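You operate a simulated robot arm through the tools that you are given. There is no shell and no other tool. Be economical: measure what you need, move in short steps, check, and stop when the job is done.

The job below is to be done with a simulated two-armed robot. You get a single attempt, and the scene is never put back.

Task
Trace the branch with dye and mark the outlet that it feeds.
Fine: pour about 100 ml into the white funnel, bottle back, let it all through by the green lever and shut it; the orange marker goes on that outlet's plate. Set down upright: dye bottle, orange marker.

It is judged by the outcome, as a careful person would: the job done as asked, and still so three seconds after it is handed in. It fails if anything else is knocked over, pushed out of place, dropped, spilled or broken.

Robot
Two 6-joint arms with two-finger grippers on one trunk, on a base that drives. Base frame: it is fixed to the floor where the robot stands at the start and does not move with it; the origin is under the middle of the robot, x ahead of it, y to its left, z up; the surface under the hand at the start is at about z = 0.72. Readings come in m, rad, newtons and seconds.
The left shoulder is at the start at [0.06, 0.141, 0.875], the right one opposite. With the tool pointing down near the work surface each hand reaches from about 0.32 to 0.72 m from the robot's upright axis, wherever it stands, measured 20 degrees to its own side. Places, roughly: blue plate [0.4, -0.4, 0.7]; branch lever [0.7, -0.4, 0.9]; inlet funnel [0.7, -0.5, 0.9]; yellow plate [0.4, -0.5, 0.7]. Payload 2.45 kg a hand.
Tool frame (each hand has its own): the origin (TCP) lies between the finger pads and is the grasp point; the fingertips stand 0.026 m ahead of it; z points along the fingers, y is the line along which they close. Largest opening 0.096 m; the body of the gripper starts 0.069 m behind the TCP.
Orientation is told as [roll, pitch, yaw] about the base's x, y, z axes, in that order, counted from this pose: with the fingers straight down and closing along the base's y, the tool's x points along the base's -x, its y along +y and its z along -z.

Tools
- The arms move only by the tool apply_moves. It takes "left_series", "right_series" or both (then of equal length, played together; a hand with none holds still); each is one flat list of numbers, 6 for each row, row after row: the shift along the tool's x, y, z in m, then the turn, a rotation vector about the tool's x, y, z in rad. In form: [x, y, z, rx, ry, rz, x, y, z, rx, ry, rz, ...]. A call has 1 to 20 rows; each row shifts and turns the commanded pose from where the row before left it, along the tool's axes as they then stand. "left_gripper" and "right_gripper" are, for a hand that has rows, the gripper command, from -1 (fully open) to 1 (shut), values between in proportion, set as the call begins (left out, the last holds). Each row takes 0.2 s and may step no farther than 0.05 m and 0.15 rad from the row before; otherwise, or with a gripper value out of range, the whole call is refused. A pose out of reach is approached as far as the arm can. The call stops where the force on the tool passes 40 N (or 10 N more than at its start, if that is more) or the arm is blocked; 0.2 s more then pass. Each finger halts on what it meets, pressing with about 37 N; the grip force reading is that of the motor and also rises with nothing between the fingers. The clock runs only during rows and for 0.2 s after the last one: add rows that do not move to give the fingers time. The reply holds the time, the measured pose of the TCP, the force on the tool along the base axes, the opening and the grip force, in the units named above and with some noise, with the torque about the TCP (base axes, N m) and any sound that the robot's microphone picked up.
- Cameras (640 x 400 px; columns grow to the right, rows downward): "scene" is now at [0.1315, -0.0444, 1.4879]; the picture's right is [-0.52, -0.86, 0.00], its down [-0.58, 0.35, -0.74] and it looks along [0.63, -0.38, -0.67] (base axes); focal length 294 px, centre (320, 200). "left" rides on the left gripper at [0.082, -0.003, -0.098] in its tool frame; the picture's right is [0.04, 1.00, 0.00], its down [-0.73, 0.03, -0.68] and it looks along [-0.68, 0.03, 0.73] (tool axes); focal length 256 px, centre (320, 200). "right" rides on the right gripper at [0.082, 0.003, -0.098] in its tool frame; the picture's right is [-0.04, 1.00, 0.00], its down [-0.73, -0.03, -0.68] and it looks along [-0.68, -0.03, 0.73] (tool axes); focal length 256 px, centre (320, 200). There is no depth. A picture from a camera that has moved, and an enlarged one, comes with that camera's place and axes in the base frame and with its lens.
- camera(camera): a new picture of that camera. No time passes.
- move_column(by): slides the trunk up (or, below 0, down) by that many m; the arms and the scene camera ride with it, the base frame stays. It gives what a move gives, with no picture.
- steer(legs): drives the robot by 1 to 6 legs, each [ahead, turn to the left] in m and rad, along the robot's own axes; the way and the turn of a leg run together, so that a leg with both is an arc; at most 1.5 m and 3.142 rad a leg. The arms and the cameras ride along, it lands a little off, and it stops where it bumps. It gives what a move gives.
- turn_head(pan, tilt): turns the head with the scene camera to pan (to the left, within 1.501 rad either way) and tilt (down, from -0.506 to 1.204), counted from straight ahead of the robot. It gives what a move gives.
- inspect(camera, box): a new picture of the part [left, top, right, bottom] of that camera's present view, enlarged. No time passes.
- sign_off(): hands the job in; it is judged then, once.

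Work in short steps. Places have to be worked out from the pictures, the camera data and where the tool is seen: move nearer, look again, correct. Check each grasp and each placing, and mend what went wrong. You have 120 turns and 92 pictures in all, those below and enlarged ones among them. Open the grippers and draw the arms clear of the work before you hand the job in, unless the task says otherwise; then end with one line.

The tools are called as name(argument=value, ...) on one line, values as JSON. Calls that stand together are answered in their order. apply_moves: Moves the arms, as the interface text tells. Its arguments: {"type":"object","properties":{"left_series":{"type":"array","items":{"type":"number"}},"left_gripper":{"type":"number"},"right_series":{"type":"array","items":{"type":"number"}},"right_gripper":{"type":"number"}},"required":[]} The other tools are called the same way: move_column (by) slides the trunk up or down; steer (legs) drives the base; turn_head (pan, tilt) turns the head that bears the scene camera; camera (camera) takes a picture; inspect (camera, box) takes an enlarged picture of a part of a camera's view; sign_off () hands the job in.

At the start:

```text
time: 0.0
left_tool_pos: [0.2979, -0.0637, 1.232]
left_ee_rot: [-0.001, 0.0, 0.003]
left_contact_force: [-0.9, -1.4, 0.3]
left_ft_torque: [0.02, 0.01, -0.01]
left_grip_width: 0.096
left_finger_force: 0.1
right_tool_pos: [0.36, -0.3956, 1.2087]
right_ee_rot: [-0.002, -0.001, 0.004]
right_contact_force: [0.0, -0.3, 0.3]
right_ft_torque: [0.01, 0.03, 0.04]
right_grip_width: 0.0961
right_finger_force: 0.1
trunk travel left (down, up): [-0.5, 0.09]
robot x, y, heading: [-0.0014, -0.0015, -0.006]
head pan, tilt: [-0.543, 0.737]
```

scene: 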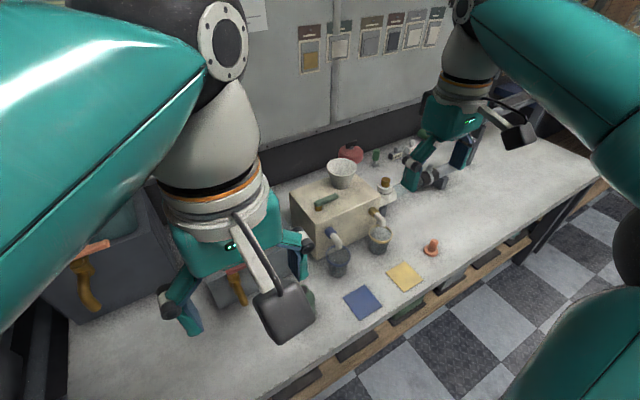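
right: 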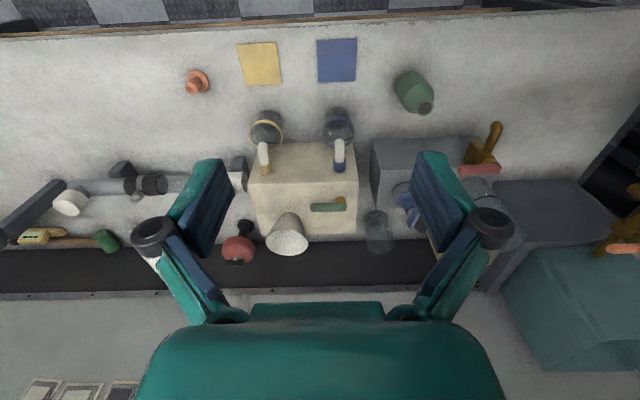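
left: 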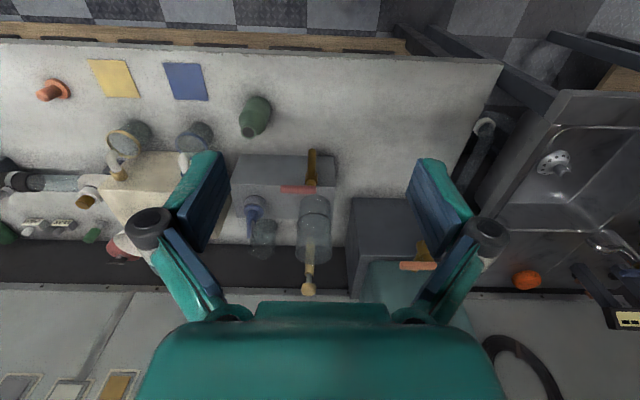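

I'll look closer at the rig and find the dye bottle before moving.

inspect(camera="scene", box=[260, 120, 480, 330])

inspect(camera="right", box=[160, 30, 480, 280])

inspect(camera="left", box=[0, 40, 360, 280])

```text
1.90 times, centred on (370, 225) of scene
camera zoom: at [0.1315, -0.0444, 1.4879], right [-0.52, -0.86, 0.0], down [-0.58, 0.35, -0.74], along [0.63, -0.38, -0.67], focal length 559 px, centre (225, 152)
```

zoom: 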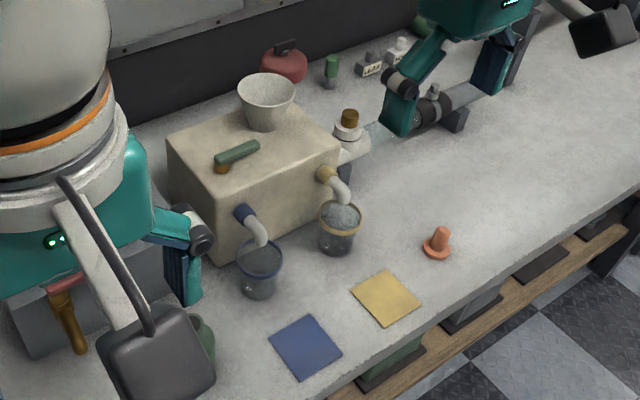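

```text
1.60 times, centred on (320, 155) of right
camera zoom: at [0.278, -0.3921, 1.3065], right [0.04, 1.0, 0.0], down [0.73, -0.03, 0.68], along [0.68, -0.02, -0.73], focal length 410 px, centre (320, 272)
```

zoom: 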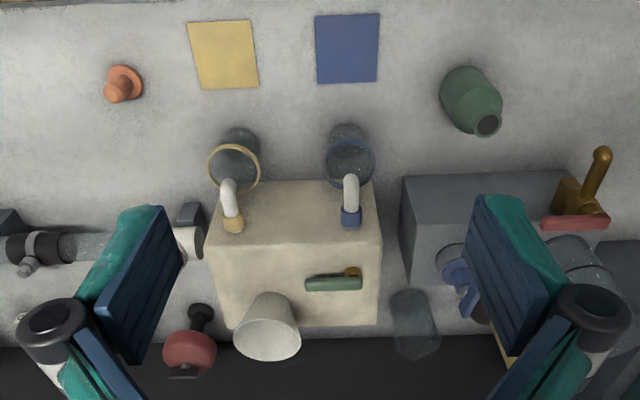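

```text
1.67 times, centred on (180, 160) of left
camera zoom: at [0.2168, -0.0669, 1.3301], right [-0.04, 1.0, 0.0], down [0.73, 0.03, 0.68], along [0.68, 0.03, -0.73], focal length 427 px, centre (553, 267)
```

zoom: 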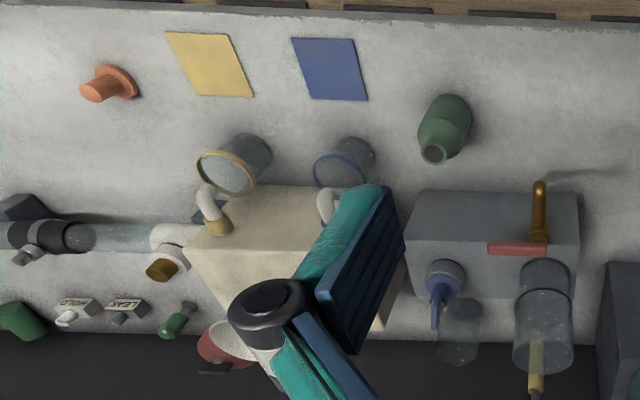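

The green open-mouthed bottle (about [0.48,-0.205], mouth z≈0.85) looks like the dye bottle. The funnel rim is at about [0.72,-0.476,0.965] and the marker at about [0.46,-0.655]. These would be easier to reach from about 0.3 m to the right, so I'll check the floor there before driving.

turn_head(pan=-1.4, tilt=0.7)

camera(camera="scene")

```text
time: 1.2
left_tool_pos: [0.2988, -0.0647, 1.2337]
left_ee_rot: [-0.002, 0.0, 0.003]
left_contact_force: [-0.5, 0.4, 0.1]
left_ft_torque: [0.03, 0.0, 0.02]
left_grip_width: 0.0962
left_finger_force: 0.0
right_tool_pos: [0.3576, -0.3946, 1.2092]
right_ee_rot: [0.001, 0.0, 0.005]
right_contact_force: [0.3, -0.2, -0.8]
right_ft_torque: [-0.05, 0.0, 0.0]
right_grip_width: 0.0959
right_finger_force: 0.1
trunk travel left (down, up): [-0.5, 0.09]
robot x, y, heading: [0.0022, -0.0003, -0.0]
head pan, tilt: [-1.4, 0.7]
```

```text
85 pictures are left
camera scene: at [0.0745, -0.085, 1.491], right [-0.99, -0.17, 0.0], down [-0.11, 0.63, -0.76], along [0.13, -0.75, -0.64], focal length 294 px, centre (320, 200)
```

scene: 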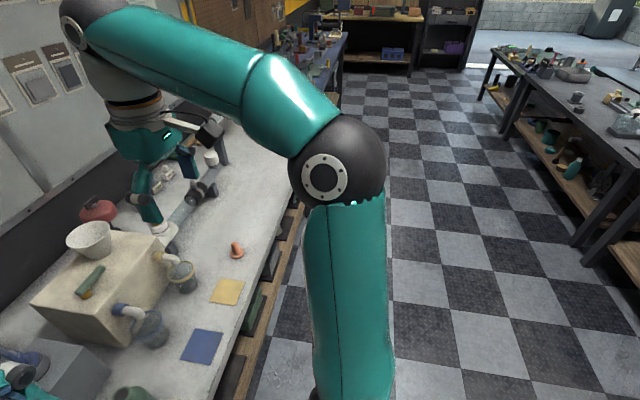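

The floor to the right is clear. I'll back off slightly, turn right, drive 0.30 m, turn back and come up to the table.

steer(legs=[[-0.12, 0], [0, -1.571], [0.3, 0], [0, 1.571], [0.17, 0]])

turn_head(pan=-0.1, tilt=0.85)

camera(camera="scene")

camera(camera="right")

camera(camera="left")

```text
time: 5.9
left_tool_pos: [-0.119, -0.3103, 1.2306]
left_ee_rot: [0.004, 0.002, -1.357]
left_contact_force: [-0.4, -1.0, 0.3]
left_ft_torque: [0.03, -0.03, -0.02]
left_grip_width: 0.0959
left_finger_force: 0.1
right_tool_pos: [-0.4284, -0.4408, 1.208]
right_ee_rot: [0.001, -0.001, -1.354]
right_contact_force: [-0.4, -0.9, -0.7]
right_ft_torque: [0.04, -0.02, 0.0]
right_grip_width: 0.096
right_finger_force: 0.1
trunk travel left (down, up): [-0.5, 0.09]
robot x, y, heading: [-0.0794, 0.0025, -1.379]
head pan, tilt: [-1.4, 0.7]
stopped in leg 2: the robot was blocked; the commanded pose is now the measured one
```

```text
time: 7.4
left_tool_pos: [-0.1192, -0.3095, 1.2317]
left_ee_rot: [0.002, -0.001, -1.357]
left_contact_force: [0.4, 0.7, 0.1]
left_ft_torque: [-0.03, 0.02, -0.02]
left_grip_width: 0.0961
left_finger_force: 0.1
right_tool_pos: [-0.4253, -0.44, 1.2118]
right_ee_rot: [0.0, -0.001, -1.355]
right_contact_force: [0.8, -0.1, 0.2]
right_ft_torque: [0.02, -0.03, 0.01]
right_grip_width: 0.0959
right_finger_force: 0.1
trunk travel left (down, up): [-0.5, 0.09]
robot x, y, heading: [-0.0788, 0.002, -1.379]
head pan, tilt: [-0.099, 0.85]
```

```text
84 pictures are left
camera scene: at [-0.0617, -0.1322, 1.4787], right [-1.0, -0.09, 0.0], down [-0.07, 0.75, -0.66], along [0.06, -0.66, -0.75], focal length 294 px, centre (320, 200)
```

scene: 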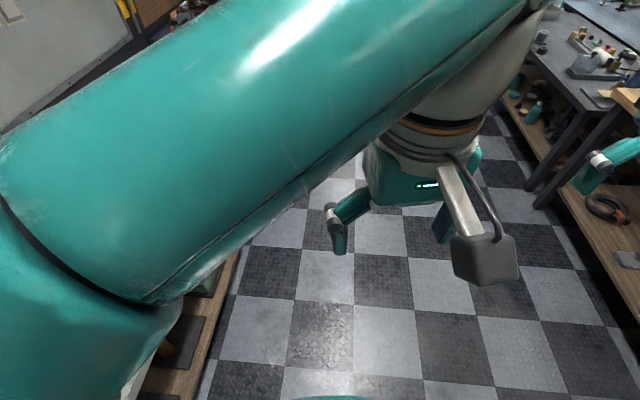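

```text
83 pictures are left
camera right: at [-0.4408, -0.3585, 1.3081], right [0.98, 0.18, 0.0], down [0.13, -0.72, 0.68], along [0.12, -0.67, -0.73], focal length 256 px, centre (320, 200)
```

right: 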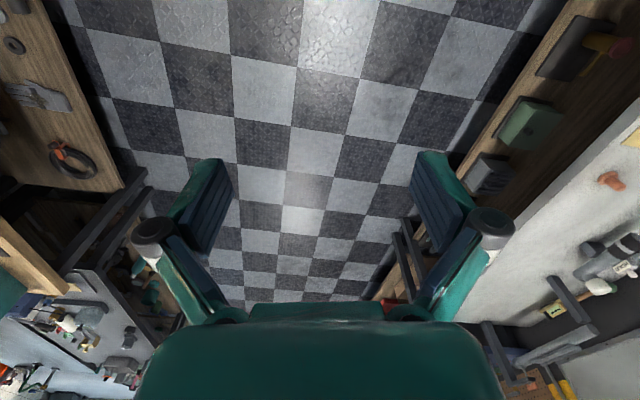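

```text
82 pictures are left
camera left: at [-0.1384, -0.2298, 1.3302], right [0.97, 0.25, 0.0], down [0.18, -0.71, 0.68], along [0.17, -0.66, -0.73], focal length 256 px, centre (320, 200)
```

left: 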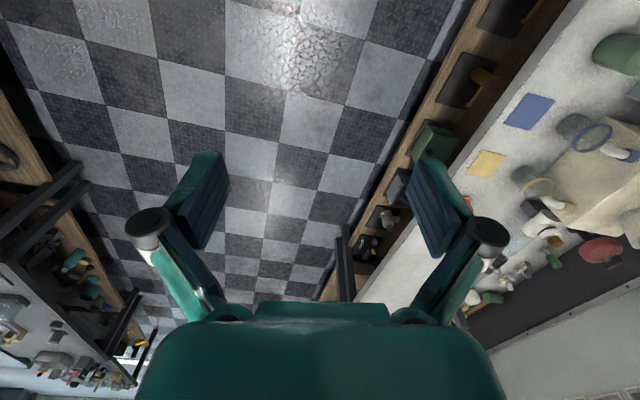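

The turn was blocked at about -1.38 rad. I'll return to facing the table and use a shallower diagonal path instead: back, a 40° turn, ahead, and turn back.

steer(legs=[[0, 1.379], [-0.2, 0], [0, -0.75], [0.44, 0], [0, 0.75]])

```text
time: 11.2
left_tool_pos: [0.216, -0.1158, 1.2332]
left_ee_rot: [-0.003, -0.001, -0.067]
left_contact_force: [0.1, 0.9, 1.0]
left_ft_torque: [-0.08, -0.02, 0.01]
left_grip_width: 0.096
left_finger_force: 0.2
right_tool_pos: [0.2553, -0.4504, 1.2111]
right_ee_rot: [-0.002, -0.001, -0.065]
right_contact_force: [0.0, 0.5, 0.1]
right_ft_torque: [-0.06, 0.01, 0.03]
right_grip_width: 0.0959
right_finger_force: 0.1
trunk travel left (down, up): [-0.5, 0.09]
robot x, y, heading: [-0.0818, -0.0394, -0.075]
head pan, tilt: [-0.099, 0.85]
stopped in leg 1: the robot was blocked; the commanded pose is now the measured one
```

It was blocked again, nearly square to the table, so something close is touching. I'll look left and right of the robot before moving on.

turn_head(pan=1.0, tilt=1.0)

camera(camera="scene")

turn_head(pan=-0.4, tilt=1.1)

camera(camera="scene")

```text
time: 12.5
left_tool_pos: [0.2156, -0.1213, 1.2322]
left_ee_rot: [0.003, -0.001, -0.069]
left_contact_force: [-0.8, -0.6, -0.2]
left_ft_torque: [0.01, -0.02, 0.02]
left_grip_width: 0.0961
left_finger_force: 0.0
right_tool_pos: [0.2551, -0.4534, 1.2106]
right_ee_rot: [0.001, 0.0, -0.064]
right_contact_force: [1.2, -0.3, 0.3]
right_ft_torque: [-0.01, 0.02, 0.02]
right_grip_width: 0.0961
right_finger_force: 0.1
trunk travel left (down, up): [-0.5, 0.09]
robot x, y, heading: [-0.0807, -0.0343, -0.081]
head pan, tilt: [1.0, 1.0]
```

```text
81 pictures are left
camera scene: at [0.0223, 0.0143, 1.4676], right [0.79, -0.61, 0.0], down [-0.51, -0.67, -0.54], along [0.33, 0.43, -0.84], focal length 294 px, centre (320, 200)
```

scene: 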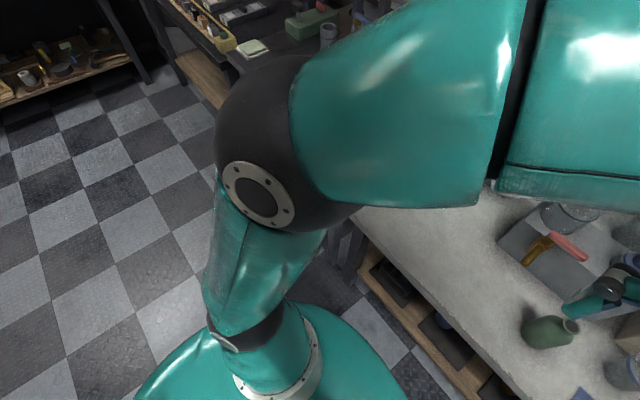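

```text
time: 14.0
left_tool_pos: [0.2158, -0.1197, 1.2325]
left_ee_rot: [0.0, 0.001, -0.069]
left_contact_force: [-0.3, 0.0, -0.5]
left_ft_torque: [0.0, -0.04, -0.01]
left_grip_width: 0.0959
left_finger_force: 0.0
right_tool_pos: [0.2554, -0.453, 1.2115]
right_ee_rot: [-0.002, 0.0, -0.065]
right_contact_force: [-0.8, -0.2, 0.3]
right_ft_torque: [0.01, 0.01, -0.01]
right_grip_width: 0.096
right_finger_force: 0.0
trunk travel left (down, up): [-0.5, 0.09]
robot x, y, heading: [-0.0815, -0.0365, -0.079]
head pan, tilt: [-0.4, 1.1]
```

```text
80 pictures are left
camera scene: at [0.036, -0.0702, 1.461], right [-0.46, -0.89, 0.0], down [-0.79, 0.41, -0.45], along [0.4, -0.21, -0.89], focal length 294 px, centre (320, 200)
```

scene: 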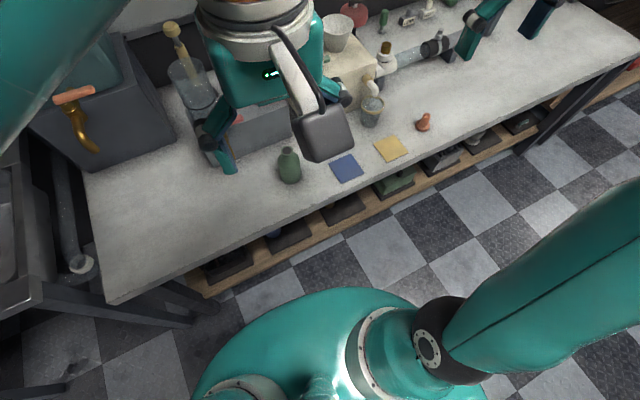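

There is open floor all round on the right, with the sink bench corner to the left. I'll back off a little and see whether it is free.

steer(legs=[[-0.1, 0]])

```text
time: 15.2
left_tool_pos: [0.1135, -0.1121, 1.2335]
left_ee_rot: [0.003, -0.001, -0.069]
left_contact_force: [0.3, 0.4, 0.7]
left_ft_torque: [0.0, -0.04, 0.05]
left_grip_width: 0.0959
left_finger_force: 0.1
right_tool_pos: [0.1537, -0.4443, 1.2121]
right_ee_rot: [0.0, -0.002, -0.065]
right_contact_force: [-0.3, 0.0, 0.2]
right_ft_torque: [0.01, -0.04, -0.02]
right_grip_width: 0.0962
right_finger_force: 0.0
trunk travel left (down, up): [-0.5, 0.09]
robot x, y, heading: [-0.1815, -0.0286, -0.08]
head pan, tilt: [-0.4, 1.1]
```

Backing up worked. Now a turn to about -1.1 rad, ahead 0.3 m, and turn back.

steer(legs=[[0, -1.02], [0.3, 0], [0, 1.1]])

```text
time: 23.2
left_tool_pos: [0.2618, -0.3573, 1.2329]
left_ee_rot: [0.001, -0.001, -0.003]
left_contact_force: [0.5, 0.2, 0.4]
left_ft_torque: [-0.02, 0.03, 0.03]
left_grip_width: 0.0959
left_finger_force: 0.0
right_tool_pos: [0.323, -0.6849, 1.2105]
right_ee_rot: [0.0, -0.001, 0.004]
right_contact_force: [-0.1, 0.1, -0.7]
right_ft_torque: [0.0, 0.02, -0.02]
right_grip_width: 0.0961
right_finger_force: 0.0
trunk travel left (down, up): [-0.5, 0.09]
robot x, y, heading: [-0.0416, -0.3139, -0.017]
head pan, tilt: [-0.4, 1.1]
```

The robot is now at (-0.04,-0.31) and square to the table. I'll move ahead 0.08 and take fresh pictures.

steer(legs=[[0.08, 0.01]])

turn_head(pan=0.0, tilt=0.8)

camera(camera="scene")

camera(camera="left")

camera(camera="right")

```text
time: 24.2
left_tool_pos: [0.3431, -0.3547, 1.2325]
left_ee_rot: [0.002, 0.003, 0.007]
left_contact_force: [0.9, 0.4, -0.5]
left_ft_torque: [-0.01, 0.04, 0.01]
left_grip_width: 0.0959
left_finger_force: 0.0
right_tool_pos: [0.4095, -0.6833, 1.2112]
right_ee_rot: [0.0, 0.002, 0.013]
right_contact_force: [0.7, 1.3, -0.5]
right_ft_torque: [-0.01, 0.03, 0.01]
right_grip_width: 0.0959
right_finger_force: 0.0
trunk travel left (down, up): [-0.5, 0.09]
robot x, y, heading: [0.037, -0.3156, -0.012]
head pan, tilt: [-0.4, 1.1]
```

```text
time: 25.1
left_tool_pos: [0.3412, -0.3553, 1.2332]
left_ee_rot: [0.003, 0.002, 0.008]
left_contact_force: [0.0, 0.8, 0.4]
left_ft_torque: [0.01, 0.0, -0.04]
left_grip_width: 0.096
left_finger_force: 0.0
right_tool_pos: [0.4066, -0.6835, 1.2121]
right_ee_rot: [0.0, -0.001, 0.011]
right_contact_force: [0.7, 0.1, -0.1]
right_ft_torque: [0.01, 0.01, -0.02]
right_grip_width: 0.0959
right_finger_force: 0.0
trunk travel left (down, up): [-0.5, 0.09]
robot x, y, heading: [0.0403, -0.3132, -0.004]
head pan, tilt: [0.0, 0.799]
```

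```text
79 pictures are left
camera scene: at [0.1808, -0.3135, 1.4827], right [0.0, -1.0, 0.0], down [-0.72, 0.0, -0.7], along [0.7, 0.0, -0.72], focal length 294 px, centre (320, 200)
```

scene: 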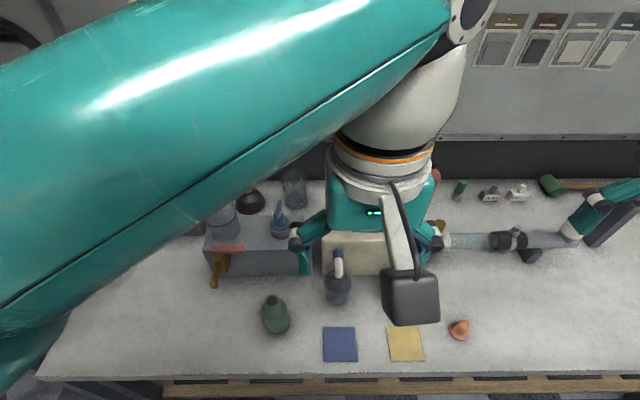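

```text
78 pictures are left
camera left: at [0.2601, -0.3586, 1.3318], right [-0.05, 1.0, 0.0], down [0.73, 0.03, 0.68], along [0.68, 0.04, -0.73], focal length 256 px, centre (320, 200)
```

left: 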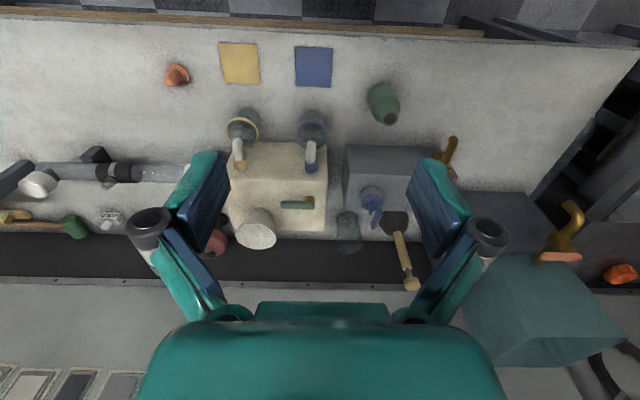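

```text
77 pictures are left
camera right: at [0.3256, -0.6811, 1.3097], right [0.03, 1.0, 0.0], down [0.73, -0.02, 0.68], along [0.68, -0.02, -0.73], focal length 256 px, centre (320, 200)
```

right: 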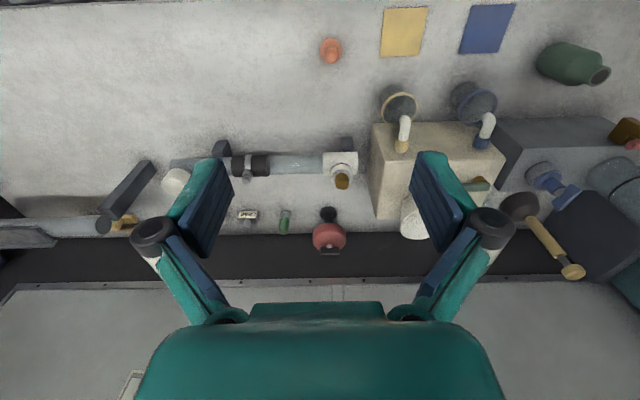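

Refined: the bottle axis is at about (0.488,-0.206), diameter ≈0.066 and height ≈0.125. I'll side-grasp it with the left hand, flipped so the camera stays above. I'll back the robot up for room and flip the left wrist -180°.

steer(legs=[[-0.15, 0]])

apply_moves(left_series=[0, 0, 0, 0, 0, -0.15, 0, 0, 0, 0, 0, -0.15, 0, 0, 0, 0, 0, -0.15, 0, 0, 0, 0, 0, -0.15, 0, 0, 0, 0, 0, -0.15, 0, 0, 0, 0, 0, -0.15, 0, 0, 0, 0, 0, -0.15, 0, 0, 0, 0, 0, -0.15, 0, 0, 0, 0, 0, -0.15, 0, 0, 0, 0, 0, -0.15, 0, 0, 0, 0, 0, -0.15, 0, 0, 0, 0, 0, -0.15, 0, 0, 0, 0, 0, -0.15, 0, 0, 0, 0, 0, -0.15, 0, 0, 0, 0, 0, -0.15, 0, 0, 0, 0, 0, -0.15, 0, 0, 0, 0, 0, -0.15, 0, 0, 0, 0, 0, -0.15, 0, 0, 0, 0, 0, -0.15, 0, 0, 0, 0, 0, -0.15], left_gripper=-1)

```text
time: 26.5
left_tool_pos: [0.1885, -0.3565, 1.2351]
left_ee_rot: [0.001, -0.002, 0.004]
left_contact_force: [-1.3, 0.1, 1.3]
left_ft_torque: [-0.02, -0.05, -0.01]
left_grip_width: 0.096
left_finger_force: 0.0
right_tool_pos: [0.2534, -0.6849, 1.2137]
right_ee_rot: [0.001, -0.002, 0.008]
right_contact_force: [-1.3, 0.1, 0.0]
right_ft_torque: [0.0, -0.01, 0.01]
right_grip_width: 0.0958
right_finger_force: 0.1
trunk travel left (down, up): [-0.5, 0.09]
robot x, y, heading: [-0.106, -0.3149, -0.008]
head pan, tilt: [0.0, 0.799]
```

```text
time: 30.7
left_tool_pos: [0.4325, -0.0715, 1.1943]
left_ee_rot: [-0.003, 0.01, 2.978]
left_contact_force: [0.1, 0.0, -0.7]
left_ft_torque: [-0.06, -0.01, -0.01]
left_grip_width: 0.096
left_finger_force: 0.0
left hand out of reach, approached as far as the arm can: row 14, 15, 16, 17, 18, 19, 20
right_tool_pos: [0.2565, -0.6838, 1.2141]
right_ee_rot: [0.0, 0.0, 0.008]
right_contact_force: [-0.6, -0.2, -0.2]
right_ft_torque: [0.0, 0.01, 0.0]
right_grip_width: 0.0959
right_finger_force: 0.0
trunk travel left (down, up): [-0.5, 0.09]
robot x, y, heading: [-0.1101, -0.3143, -0.007]
head pan, tilt: [0.0, 0.799]
```

The flip was reached, but the hand drifted to stay in reach. I'll finish the last 0.14 rad and make a small shift to learn where the commanded pose stands.

apply_moves(left_series=[0.04, 0, 0.0, 0, 0, -0.14, 0.04, 0, 0, 0, 0, 0, 0.04, 0, 0, 0, 0, 0, 0.04, 0, 0, 0, 0, 0])

```text
time: 31.7
left_tool_pos: [0.4802, -0.0659, 1.1337]
left_ee_rot: [-0.005, 0.006, 3.021]
left_contact_force: [0.6, 0.5, -0.3]
left_ft_torque: [-0.05, 0.04, 0.01]
left_grip_width: 0.096
left_finger_force: 0.0
left hand out of reach, approached as far as the arm can: row 1, 2, 3, 4
right_tool_pos: [0.2554, -0.6842, 1.2132]
right_ee_rot: [-0.001, 0.001, 0.009]
right_contact_force: [0.6, -1.1, 0.8]
right_ft_torque: [0.0, 0.0, -0.03]
right_grip_width: 0.0959
right_finger_force: 0.1
trunk travel left (down, up): [-0.5, 0.09]
robot x, y, heading: [-0.1097, -0.3156, -0.011]
head pan, tilt: [0.0, 0.799]
```

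The wrist roll limit prevents a full flip. I'll undo it and grasp unflipped with the tool 30° below horizontal, where the camera clears the table.

apply_moves(left_series=[0, 0, 0, 0, 0, 0.15, 0, 0, 0, 0, 0, 0.15, 0, 0, 0, 0, 0, 0.15, 0, 0, 0, 0, 0, 0.15, 0, 0, 0, 0, 0, 0.15, 0, 0, 0, 0, 0, 0.15, 0, 0, 0, 0, 0, 0.15, 0, 0, 0, 0, 0, 0.15, 0, 0, 0, 0, 0, 0.15, 0, 0, 0, 0, 0, 0.15, 0, 0, 0, 0, 0, 0.15, 0, 0, 0, 0, 0, 0.15, 0, 0, 0, 0, 0, 0.15, 0, 0, 0, 0, 0, 0.15, 0, 0, 0, 0, 0, 0.15, 0, 0, 0, 0, 0, 0.15, 0, 0, 0, 0, 0, 0.15, 0, 0, 0, 0, 0, 0.15, 0, 0, 0, 0, 0, 0.15, 0, 0, 0, 0, 0, 0.15])

```text
time: 35.9
left_tool_pos: [0.4803, -0.0679, 1.1335]
left_ee_rot: [0.002, -0.008, 0.024]
left_contact_force: [-0.8, 0.6, 0.3]
left_ft_torque: [0.01, 0.01, -0.04]
left_grip_width: 0.0962
left_finger_force: 0.0
right_tool_pos: [0.2551, -0.6836, 1.2116]
right_ee_rot: [0.001, -0.001, 0.007]
right_contact_force: [0.0, 0.0, 0.2]
right_ft_torque: [0.01, -0.02, 0.01]
right_grip_width: 0.096
right_finger_force: 0.0
trunk travel left (down, up): [-0.5, 0.09]
robot x, y, heading: [-0.1091, -0.3101, -0.012]
head pan, tilt: [0.0, 0.799]
```

The commanded pose resets to the measured one. Next I'll move the left hand to about (0.38,-0.206,1.0) and pitch 60° forward.

apply_moves(left_series=[0.02, -0.0276, 0.026, 0, 0, 0.024, 0.02, -0.0276, 0.026, 0, 0, 0, 0.02, -0.0276, 0.026, 0, 0, 0, 0.02, -0.0276, 0.026, 0, 0, 0, 0.02, -0.0276, 0.026, 0, 0, 0, 0, 0, 0, 0, -0.15, 0, 0, 0, 0, 0, -0.15, 0, 0, 0, 0, 0, -0.15, 0, 0, 0, 0, 0, -0.15, 0, 0, 0, 0, 0, -0.15, 0, 0, 0, 0, 0, -0.15, 0, 0, 0, 0, 0, -0.147, 0, 0, 0, 0, 0, 0, 0])

camera(camera="left")

camera(camera="scene")

```text
time: 38.7
left_tool_pos: [0.3811, -0.2056, 1.003]
left_ee_rot: [0.004, -1.052, -0.003]
left_contact_force: [-0.7, 0.7, 0.2]
left_ft_torque: [0.01, -0.01, -0.02]
left_grip_width: 0.0961
left_finger_force: 0.0
right_tool_pos: [0.2544, -0.6841, 1.2131]
right_ee_rot: [0.001, 0.0, 0.008]
right_contact_force: [0.5, -0.8, 0.7]
right_ft_torque: [0.01, -0.02, -0.01]
right_grip_width: 0.0958
right_finger_force: 0.1
trunk travel left (down, up): [-0.5, 0.09]
robot x, y, heading: [-0.1119, -0.3133, -0.007]
head pan, tilt: [0.0, 0.799]
```

```text
76 pictures are left
camera left: at [0.2552, -0.2088, 0.9811], right [-0.02, 1.0, -0.03], down [-0.23, 0.03, 0.97], along [0.97, 0.03, 0.23], focal length 256 px, centre (320, 200)
```

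left: 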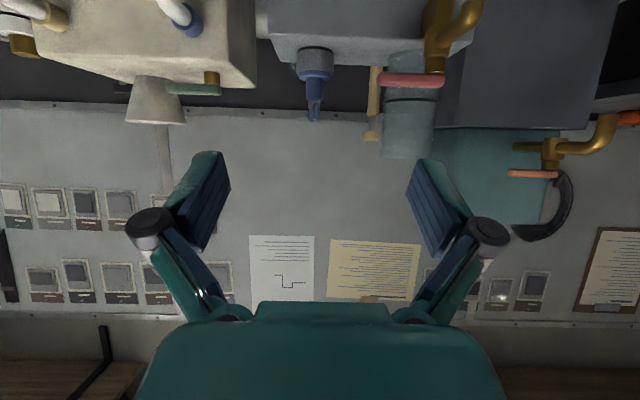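

```text
75 pictures are left
camera scene: at [0.0304, -0.313, 1.4828], right [-0.01, -1.0, 0.0], down [-0.72, 0.01, -0.7], along [0.7, -0.01, -0.72], focal length 294 px, centre (320, 200)
```

scene: 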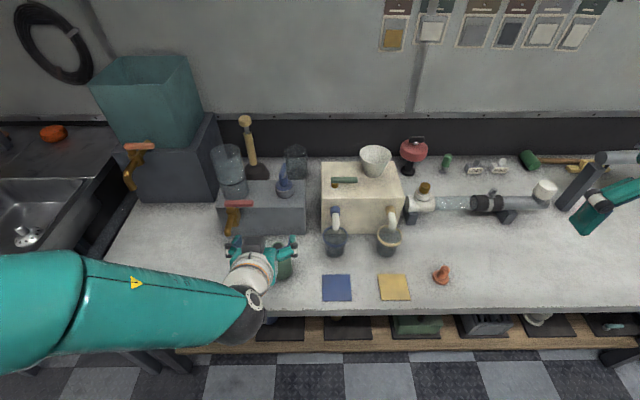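

The hand is in place. I'll check which vessel is the dye bottle (the green one or the red thing behind) and read the wall sheets.

inspect(camera="scene", box=[310, 120, 470, 220])

inspect(camera="left", box=[235, 225, 435, 310])

inspect(camera="scene", box=[210, 110, 450, 310])

```text
4.00 times, centred on (390, 170) of scene
camera zoom: at [0.0304, -0.313, 1.4828], right [-0.01, -1.0, 0.0], down [-0.72, 0.01, -0.7], along [0.7, -0.01, -0.72], focal length 1174 px, centre (40, 320)
```

zoom: 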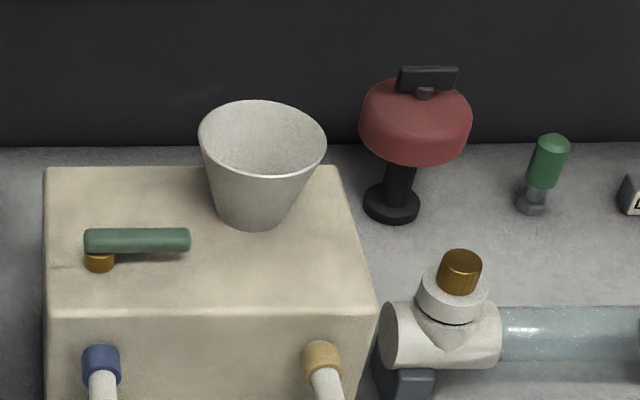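

```text
3.20 times, centred on (335, 268) of left
camera zoom: at [0.2552, -0.2088, 0.9811], right [-0.02, 1.0, -0.03], down [-0.23, 0.03, 0.97], along [0.97, 0.03, 0.23], focal length 819 px, centre (272, -16)
```

zoom: 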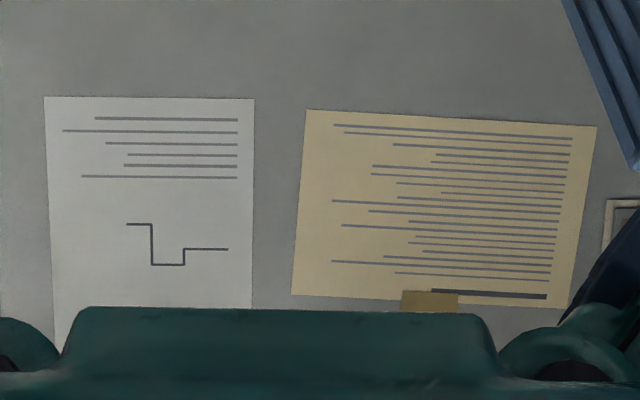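

```text
2.00 times, centred on (330, 210) of scene
camera zoom: at [0.0304, -0.313, 1.4828], right [-0.01, -1.0, 0.0], down [-0.72, 0.01, -0.7], along [0.7, -0.01, -0.72], focal length 587 px, centre (300, 180)
```

zoom: 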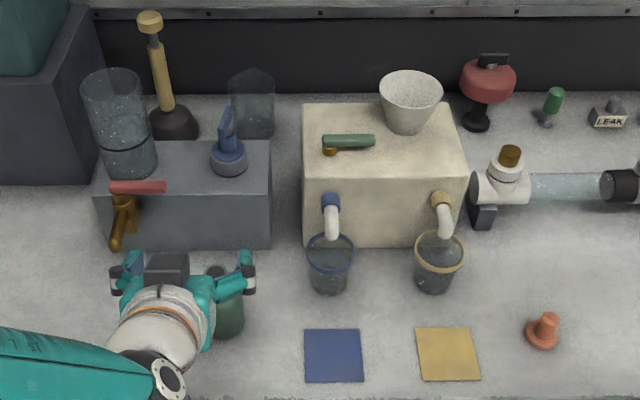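

The green one is the dye bottle; the red item is some gauge or stop. I'll lower the hand to 10 cm behind the bottle and look.

apply_moves(left_series=[0.036, 0, 0.0265, 0, 0, 0, 0.036, 0, 0.0265, 0, 0, 0, 0.036, 0, 0.0265, 0, 0, 0, 0.036, 0, 0.0265, 0, 0, 0, 0, 0, 0, 0, 0, 0])

camera(camera="left")

inspect(camera="scene", box=[200, 200, 360, 300])

```text
time: 39.9
left_tool_pos: [0.4025, -0.2045, 0.8251]
left_ee_rot: [0.006, -1.053, -0.003]
left_contact_force: [0.3, -0.6, 0.4]
left_ft_torque: [0.02, -0.01, -0.02]
left_grip_width: 0.0958
left_finger_force: 0.1
right_tool_pos: [0.2539, -0.6834, 1.214]
right_ee_rot: [-0.001, 0.001, 0.008]
right_contact_force: [-0.6, -0.9, -0.3]
right_ft_torque: [0.02, -0.03, 0.0]
right_grip_width: 0.096
right_finger_force: 0.1
trunk travel left (down, up): [-0.5, 0.09]
robot x, y, heading: [-0.1109, -0.3117, -0.011]
head pan, tilt: [0.0, 0.799]
```

```text
71 pictures are left
camera left: at [0.276, -0.2077, 0.8032], right [-0.02, 1.0, -0.03], down [-0.23, 0.03, 0.97], along [0.97, 0.03, 0.23], focal length 256 px, centre (320, 200)
```

left: 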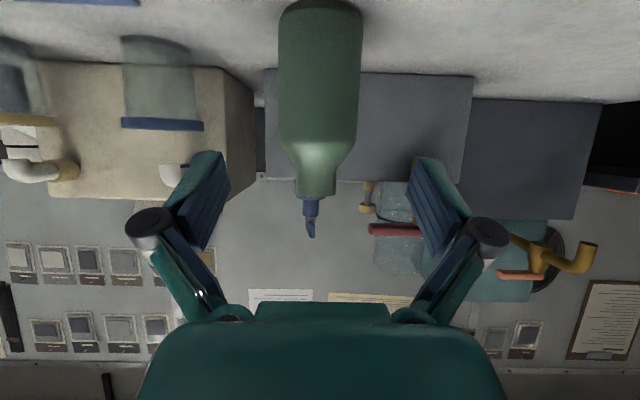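

```text
4.00 times, centred on (280, 250) of scene
camera zoom: at [0.0301, -0.3132, 1.4828], right [-0.01, -1.0, 0.0], down [-0.72, 0.01, -0.7], along [0.7, -0.01, -0.72], focal length 1174 px, centre (480, 0)
```

zoom: 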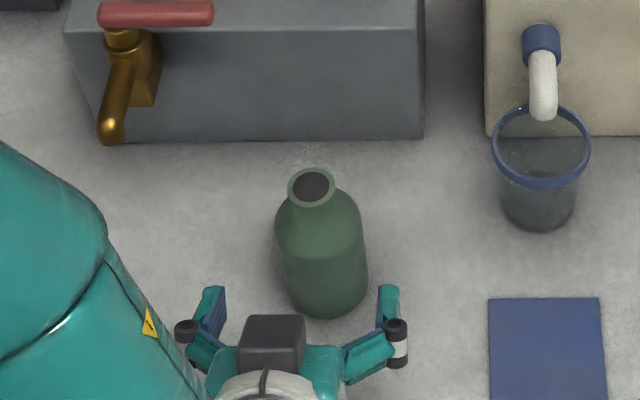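

The bottle is centred between the fingers; its body is cylindrical up to z≈0.80. I'll advance 0.10 m along the tool.

apply_moves(left_series=[0.001, -0.0003, 0.025, 0, 0, 0, 0.001, -0.0003, 0.025, 0, 0, 0, 0.001, -0.0003, 0.025, 0, 0, 0, 0, 0, 0.025, 0, 0, 0, 0, 0, 0, 0, 0, 0])

inspect(camera="scene", box=[200, 200, 360, 300])

```text
time: 41.1
left_tool_pos: [0.4868, -0.2058, 0.774]
left_ee_rot: [0.006, -1.052, -0.003]
left_contact_force: [-0.5, -0.8, -0.8]
left_ft_torque: [-0.03, 0.0, -0.02]
left_grip_width: 0.0962
left_finger_force: 0.0
right_tool_pos: [0.2544, -0.684, 1.2129]
right_ee_rot: [0.0, -0.002, 0.009]
right_contact_force: [0.2, 0.8, 0.3]
right_ft_torque: [0.0, -0.01, -0.02]
right_grip_width: 0.0962
right_finger_force: 0.1
trunk travel left (down, up): [-0.5, 0.09]
robot x, y, heading: [-0.1073, -0.3119, -0.004]
head pan, tilt: [0.0, 0.799]
```

```text
4.00 times, centred on (280, 250) of scene
camera zoom: at [0.0305, -0.3131, 1.4828], right [-0.01, -1.0, 0.0], down [-0.72, 0.01, -0.7], along [0.7, -0.01, -0.72], focal length 1174 px, centre (480, 0)
```

zoom: 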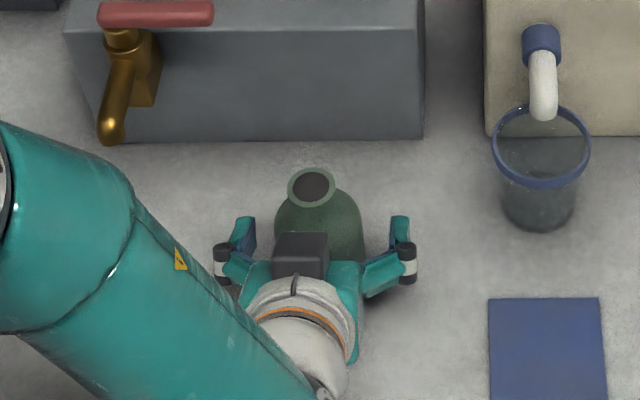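

The bottle is undisturbed. Closing the gripper.

apply_moves(left_series=[0, 0, 0, 0, 0, 0, 0, 0, 0, 0, 0, 0, 0, 0, 0, 0, 0, 0, 0, 0, 0, 0, 0, 0], left_gripper=1)

apply_moves(left_series=[-0.0087, 0, -0.005, 0, 0, 0, -0.0173, 0, -0.01, 0, 0, 0, -0.026, 0, -0.015, 0, 0, 0, 0, 0, 0, 0, 0, 0, 0, 0, 0, 0, 0, 0])

camera(camera="scene")

```text
time: 42.1
left_tool_pos: [0.4879, -0.2052, 0.7738]
left_ee_rot: [0.004, -1.053, -0.005]
left_contact_force: [-0.8, -0.3, 0.4]
left_ft_torque: [-0.04, -0.04, -0.01]
left_grip_width: 0.0566
left_finger_force: 36.7
right_tool_pos: [0.2542, -0.6841, 1.212]
right_ee_rot: [-0.002, 0.0, 0.008]
right_contact_force: [0.0, 0.5, -0.4]
right_ft_torque: [0.03, -0.01, -0.02]
right_grip_width: 0.096
right_finger_force: 0.1
trunk travel left (down, up): [-0.5, 0.09]
robot x, y, heading: [-0.1125, -0.3103, -0.008]
head pan, tilt: [0.0, 0.799]
```

```text
time: 43.3
left_tool_pos: [0.4888, -0.207, 0.8336]
left_ee_rot: [0.004, -1.052, -0.005]
left_contact_force: [-0.1, -0.7, -1.2]
left_ft_torque: [0.02, 0.01, 0.01]
left_grip_width: 0.057
left_finger_force: 37.2
right_tool_pos: [0.2547, -0.6854, 1.2133]
right_ee_rot: [0.002, -0.001, 0.008]
right_contact_force: [0.1, 1.0, 0.7]
right_ft_torque: [0.0, -0.01, 0.0]
right_grip_width: 0.0958
right_finger_force: 0.0
trunk travel left (down, up): [-0.5, 0.09]
robot x, y, heading: [-0.109, -0.3112, -0.004]
head pan, tilt: [0.0, 0.799]
```

```text
68 pictures are left
camera scene: at [0.0308, -0.3131, 1.4827], right [-0.01, -1.0, 0.0], down [-0.72, 0.01, -0.7], along [0.7, -0.01, -0.72], focal length 294 px, centre (320, 200)
```

scene: 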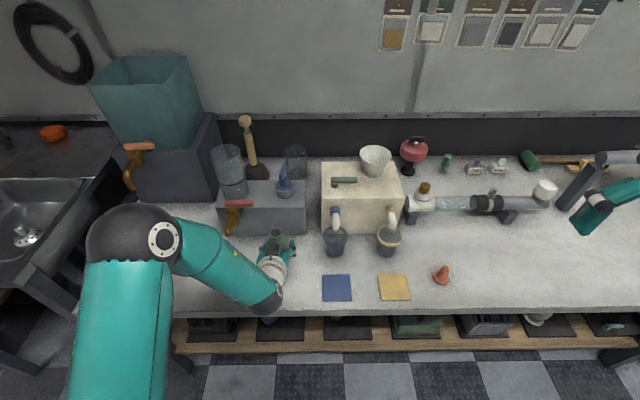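

It's gripped at 0.057 m and lifted off the table. I'll raise it upright to z≈1.05 and read the load for a weight baseline.

apply_moves(left_series=[-0.026, 0, -0.015, 0, 0, 0, -0.0346, 0, -0.02, 0, 0, 0, -0.0346, 0, -0.02, 0, 0, 0, -0.0346, 0, -0.02, 0, 0, 0, -0.0346, 0, -0.02, 0, 0, 0, -0.026, 0, -0.015, 0, 0, 0, 0, 0, 0, 0, 0, 0])

steer(legs=[[0.14, 0]])

turn_head(pan=-0.2, tilt=0.7)

camera(camera="scene")

camera(camera="left")

```text
time: 44.9
left_tool_pos: [0.4859, -0.2067, 1.053]
left_ee_rot: [0.006, -1.051, -0.005]
left_contact_force: [0.1, 0.3, -2.8]
left_ft_torque: [-0.02, -0.01, -0.02]
left_grip_width: 0.0565
left_finger_force: 36.8
right_tool_pos: [0.2553, -0.6838, 1.2125]
right_ee_rot: [0.001, -0.001, 0.009]
right_contact_force: [-0.1, 1.2, 1.0]
right_ft_torque: [0.03, 0.0, 0.0]
right_grip_width: 0.0959
right_finger_force: 0.0
trunk travel left (down, up): [-0.5, 0.09]
robot x, y, heading: [-0.1085, -0.3123, -0.01]
head pan, tilt: [0.0, 0.799]
```

```text
time: 46.2
left_tool_pos: [0.6258, -0.2072, 1.0523]
left_ee_rot: [0.005, -1.051, -0.003]
left_contact_force: [0.3, -0.1, -1.9]
left_ft_torque: [-0.01, -0.02, -0.01]
left_grip_width: 0.0565
left_finger_force: 36.8
right_tool_pos: [0.3962, -0.6844, 1.212]
right_ee_rot: [-0.001, 0.002, 0.01]
right_contact_force: [1.4, 0.1, -1.1]
right_ft_torque: [0.01, 0.05, -0.02]
right_grip_width: 0.096
right_finger_force: 0.0
trunk travel left (down, up): [-0.5, 0.09]
robot x, y, heading: [0.0327, -0.3167, -0.01]
head pan, tilt: [0.0, 0.799]
```

```text
time: 47.0
left_tool_pos: [0.6227, -0.2077, 1.0536]
left_ee_rot: [0.008, -1.051, -0.003]
left_contact_force: [1.4, 0.6, -2.3]
left_ft_torque: [0.01, -0.01, -0.01]
left_grip_width: 0.0568
left_finger_force: 36.6
right_tool_pos: [0.3937, -0.6844, 1.2134]
right_ee_rot: [-0.001, -0.001, 0.011]
right_contact_force: [-0.6, 0.0, -0.1]
right_ft_torque: [-0.01, 0.03, -0.01]
right_grip_width: 0.096
right_finger_force: 0.0
trunk travel left (down, up): [-0.5, 0.09]
robot x, y, heading: [0.0263, -0.3137, -0.005]
head pan, tilt: [-0.201, 0.7]
```

```text
67 pictures are left
camera scene: at [0.1718, -0.3308, 1.491], right [-0.2, -0.98, 0.0], down [-0.63, 0.13, -0.76], along [0.75, -0.16, -0.64], focal length 294 px, centre (320, 200)
```

scene: 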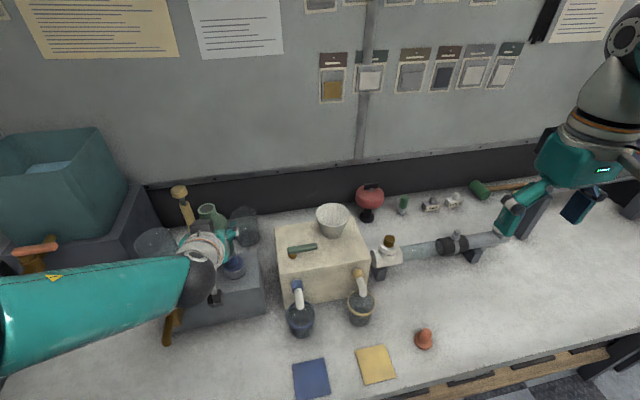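

```text
66 pictures are left
camera left: at [0.4981, -0.2097, 1.0313], right [-0.02, 1.0, -0.03], down [-0.23, 0.03, 0.97], along [0.97, 0.03, 0.23], focal length 256 px, centre (320, 200)
```

left: 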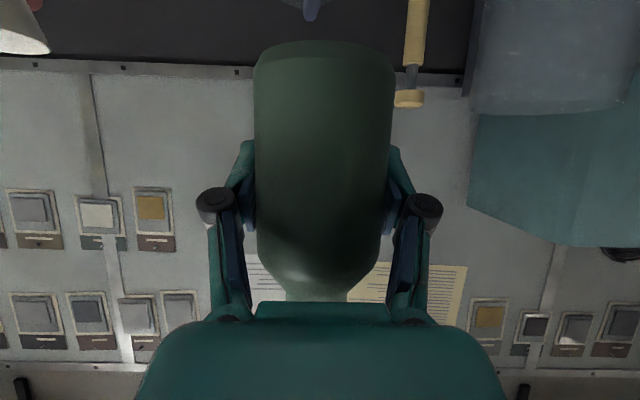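

The load reads about 2.4 N, so bottle and dye come to roughly 250 g. I'll carry it upright to beside the funnel at TCP ≈(0.758,-0.405,1.07). The right hand shifts so its camera watches the funnel.

apply_moves(left_series=[-0.0102, -0.0246, 0.0136, 0, 0, 0, -0.0102, -0.0246, 0.0136, 0, 0, 0, -0.0102, -0.0246, 0.0136, 0, 0, 0, -0.0102, -0.0246, 0.0136, 0, 0, 0, -0.0102, -0.0246, 0.0136, 0, 0, 0, -0.0102, -0.0246, 0.0136, 0, 0, 0, -0.0102, -0.0246, 0.0136, 0, 0, 0, -0.0102, -0.0246, 0.0136, 0, 0, 0, 0, 0, 0, 0, 0, 0], right_series=[0, 0.0106, 0, 0, 0, 0, 0, 0.0106, 0, 0, 0, 0, 0, 0.0106, 0, 0, 0, 0, 0, 0.0106, 0, 0, 0, 0, 0, 0.0106, 0, 0, 0, 0, 0, 0.0106, 0, 0, 0, 0, 0, 0.0106, 0, 0, 0, 0, 0, 0.0106, 0, 0, 0, 0, 0, 0, 0, 0, 0, 0])

camera(camera="right")

camera(camera="scene")

```text
time: 49.0
left_tool_pos: [0.7589, -0.4053, 1.0699]
left_ee_rot: [0.008, -1.052, -0.005]
left_contact_force: [0.2, 0.7, -2.1]
left_ft_torque: [0.05, -0.04, -0.02]
left_grip_width: 0.0564
left_finger_force: 36.6
right_tool_pos: [0.3936, -0.5992, 1.2136]
right_ee_rot: [0.0, 0.0, 0.008]
right_contact_force: [-0.2, -0.5, 0.6]
right_ft_torque: [-0.01, -0.02, 0.02]
right_grip_width: 0.0962
right_finger_force: 0.1
trunk travel left (down, up): [-0.5, 0.09]
robot x, y, heading: [0.0266, -0.3149, -0.008]
head pan, tilt: [-0.201, 0.7]
```

```text
65 pictures are left
camera right: at [0.3126, -0.5965, 1.3109], right [0.03, 1.0, 0.0], down [0.73, -0.02, 0.68], along [0.68, -0.02, -0.73], focal length 256 px, centre (320, 200)
```

right: 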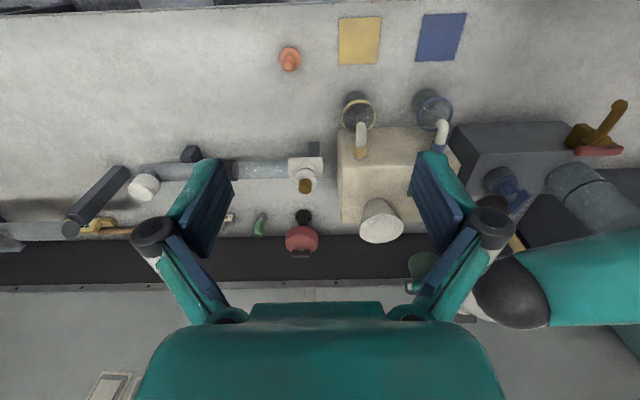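

```text
64 pictures are left
camera scene: at [0.1719, -0.3307, 1.491], right [-0.21, -0.98, 0.0], down [-0.63, 0.13, -0.76], along [0.75, -0.16, -0.64], focal length 294 px, centre (320, 200)
```

scene: 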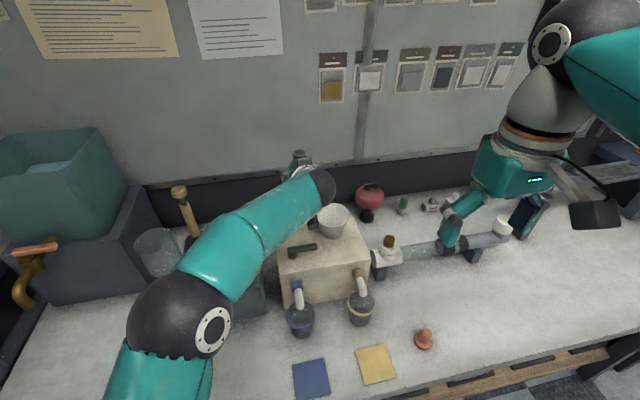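

The mouth is beside the funnel. I'll lower slightly to TCP (0.738,-0.412,1.035), turn the right camera toward the funnel, and make a first small roll of 0.6 rad, which should not pour yet.

apply_moves(left_series=[0.0205, -0.0035, 0, 0, 0, 0, 0.0205, -0.0035, 0, 0, 0, 0, 0, 0, 0, 0, 0, 0.15, 0, 0, 0, 0, 0, 0.15, 0, 0, 0, 0, 0, 0.15, 0, 0, 0, 0, 0, 0.15, 0, 0, 0, 0, 0, 0], right_series=[0, 0, 0, 0, 0, -0.1, 0, 0, 0, 0, 0, -0.1, 0, 0, 0, 0, 0, 0, 0, 0, 0, 0, 0, 0, 0, 0, 0, 0, 0, 0, 0, 0, 0, 0, 0, 0, 0, 0, 0, 0, 0, 0])

camera(camera="right")

inspect(camera="scene", box=[250, 130, 410, 230])

```text
time: 50.5
left_tool_pos: [0.739, -0.4105, 1.0338]
left_ee_rot: [0.783, -0.796, -0.945]
left_contact_force: [-0.2, -0.3, -1.9]
left_ft_torque: [-0.02, 0.02, -0.01]
left_grip_width: 0.0568
left_finger_force: 37.1
right_tool_pos: [0.3939, -0.6004, 1.212]
right_ee_rot: [0.0, 0.0, 0.21]
right_contact_force: [-0.7, -0.4, 0.4]
right_ft_torque: [0.02, 0.01, 0.0]
right_grip_width: 0.096
right_finger_force: 0.1
trunk travel left (down, up): [-0.5, 0.09]
robot x, y, heading: [0.0304, -0.3146, -0.005]
head pan, tilt: [-0.201, 0.7]
```

```text
63 pictures are left
camera right: at [0.314, -0.6137, 1.3099], right [-0.17, 0.99, 0.0], down [0.72, 0.12, 0.68], along [0.67, 0.11, -0.73], focal length 256 px, centre (320, 200)
```

right: 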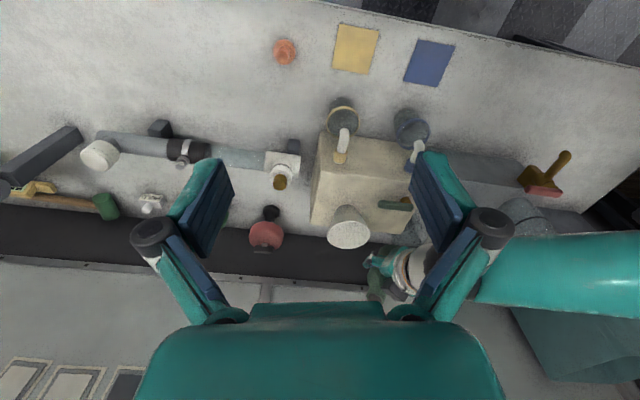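

```text
4.00 times, centred on (330, 180) of scene
camera zoom: at [0.1724, -0.331, 1.4909], right [-0.21, -0.98, 0.0], down [-0.63, 0.13, -0.76], along [0.75, -0.16, -0.64], focal length 1174 px, centre (280, 280)
```

zoom: 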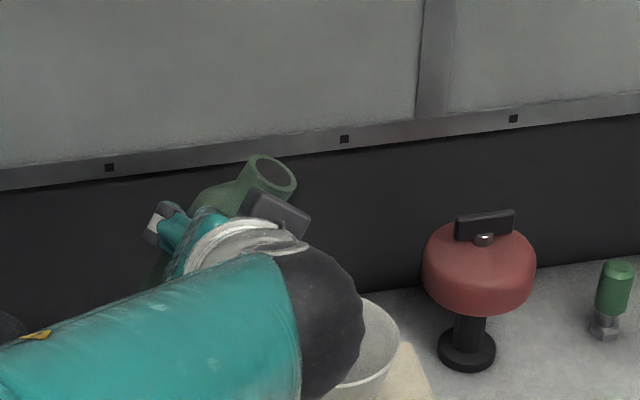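

The mouth is at about (0.72,-0.44,1.10) with no dye out yet, as expected. I'll roll 0.3 rad more and check the funnel.

apply_moves(left_series=[0, 0, 0, 0, 0, 0.1, 0, 0, 0, 0, 0, 0.1, 0, 0, 0, 0, 0, 0.1, 0, 0, 0, 0, 0, 0])

inspect(camera="right", box=[290, 180, 450, 300])

```text
time: 51.5
left_tool_pos: [0.7397, -0.4104, 1.0332]
left_ee_rot: [0.941, -0.566, -1.196]
left_contact_force: [0.2, 0.0, -2.1]
left_ft_torque: [-0.01, -0.02, 0.01]
left_grip_width: 0.0566
left_finger_force: 37.3
right_tool_pos: [0.3939, -0.6007, 1.2124]
right_ee_rot: [0.0, 0.0, 0.209]
right_contact_force: [-0.7, -0.3, -0.5]
right_ft_torque: [0.01, -0.04, 0.0]
right_grip_width: 0.096
right_finger_force: 0.0
trunk travel left (down, up): [-0.5, 0.09]
robot x, y, heading: [0.0295, -0.3112, -0.01]
head pan, tilt: [-0.201, 0.7]
```

```text
3.33 times, centred on (370, 240) of right
camera zoom: at [0.314, -0.6137, 1.3099], right [-0.17, 0.99, 0.0], down [0.72, 0.12, 0.68], along [0.67, 0.11, -0.73], focal length 853 px, centre (153, 67)
```

zoom: 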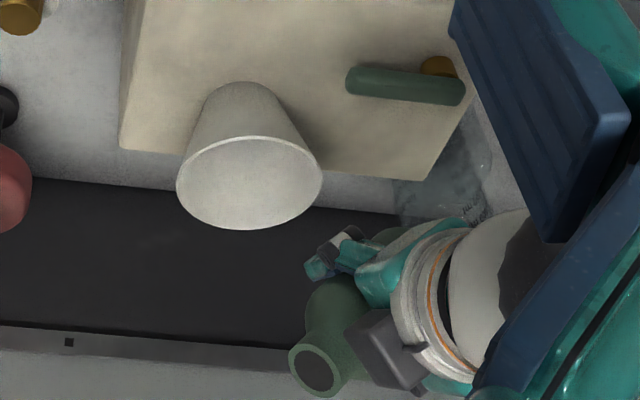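

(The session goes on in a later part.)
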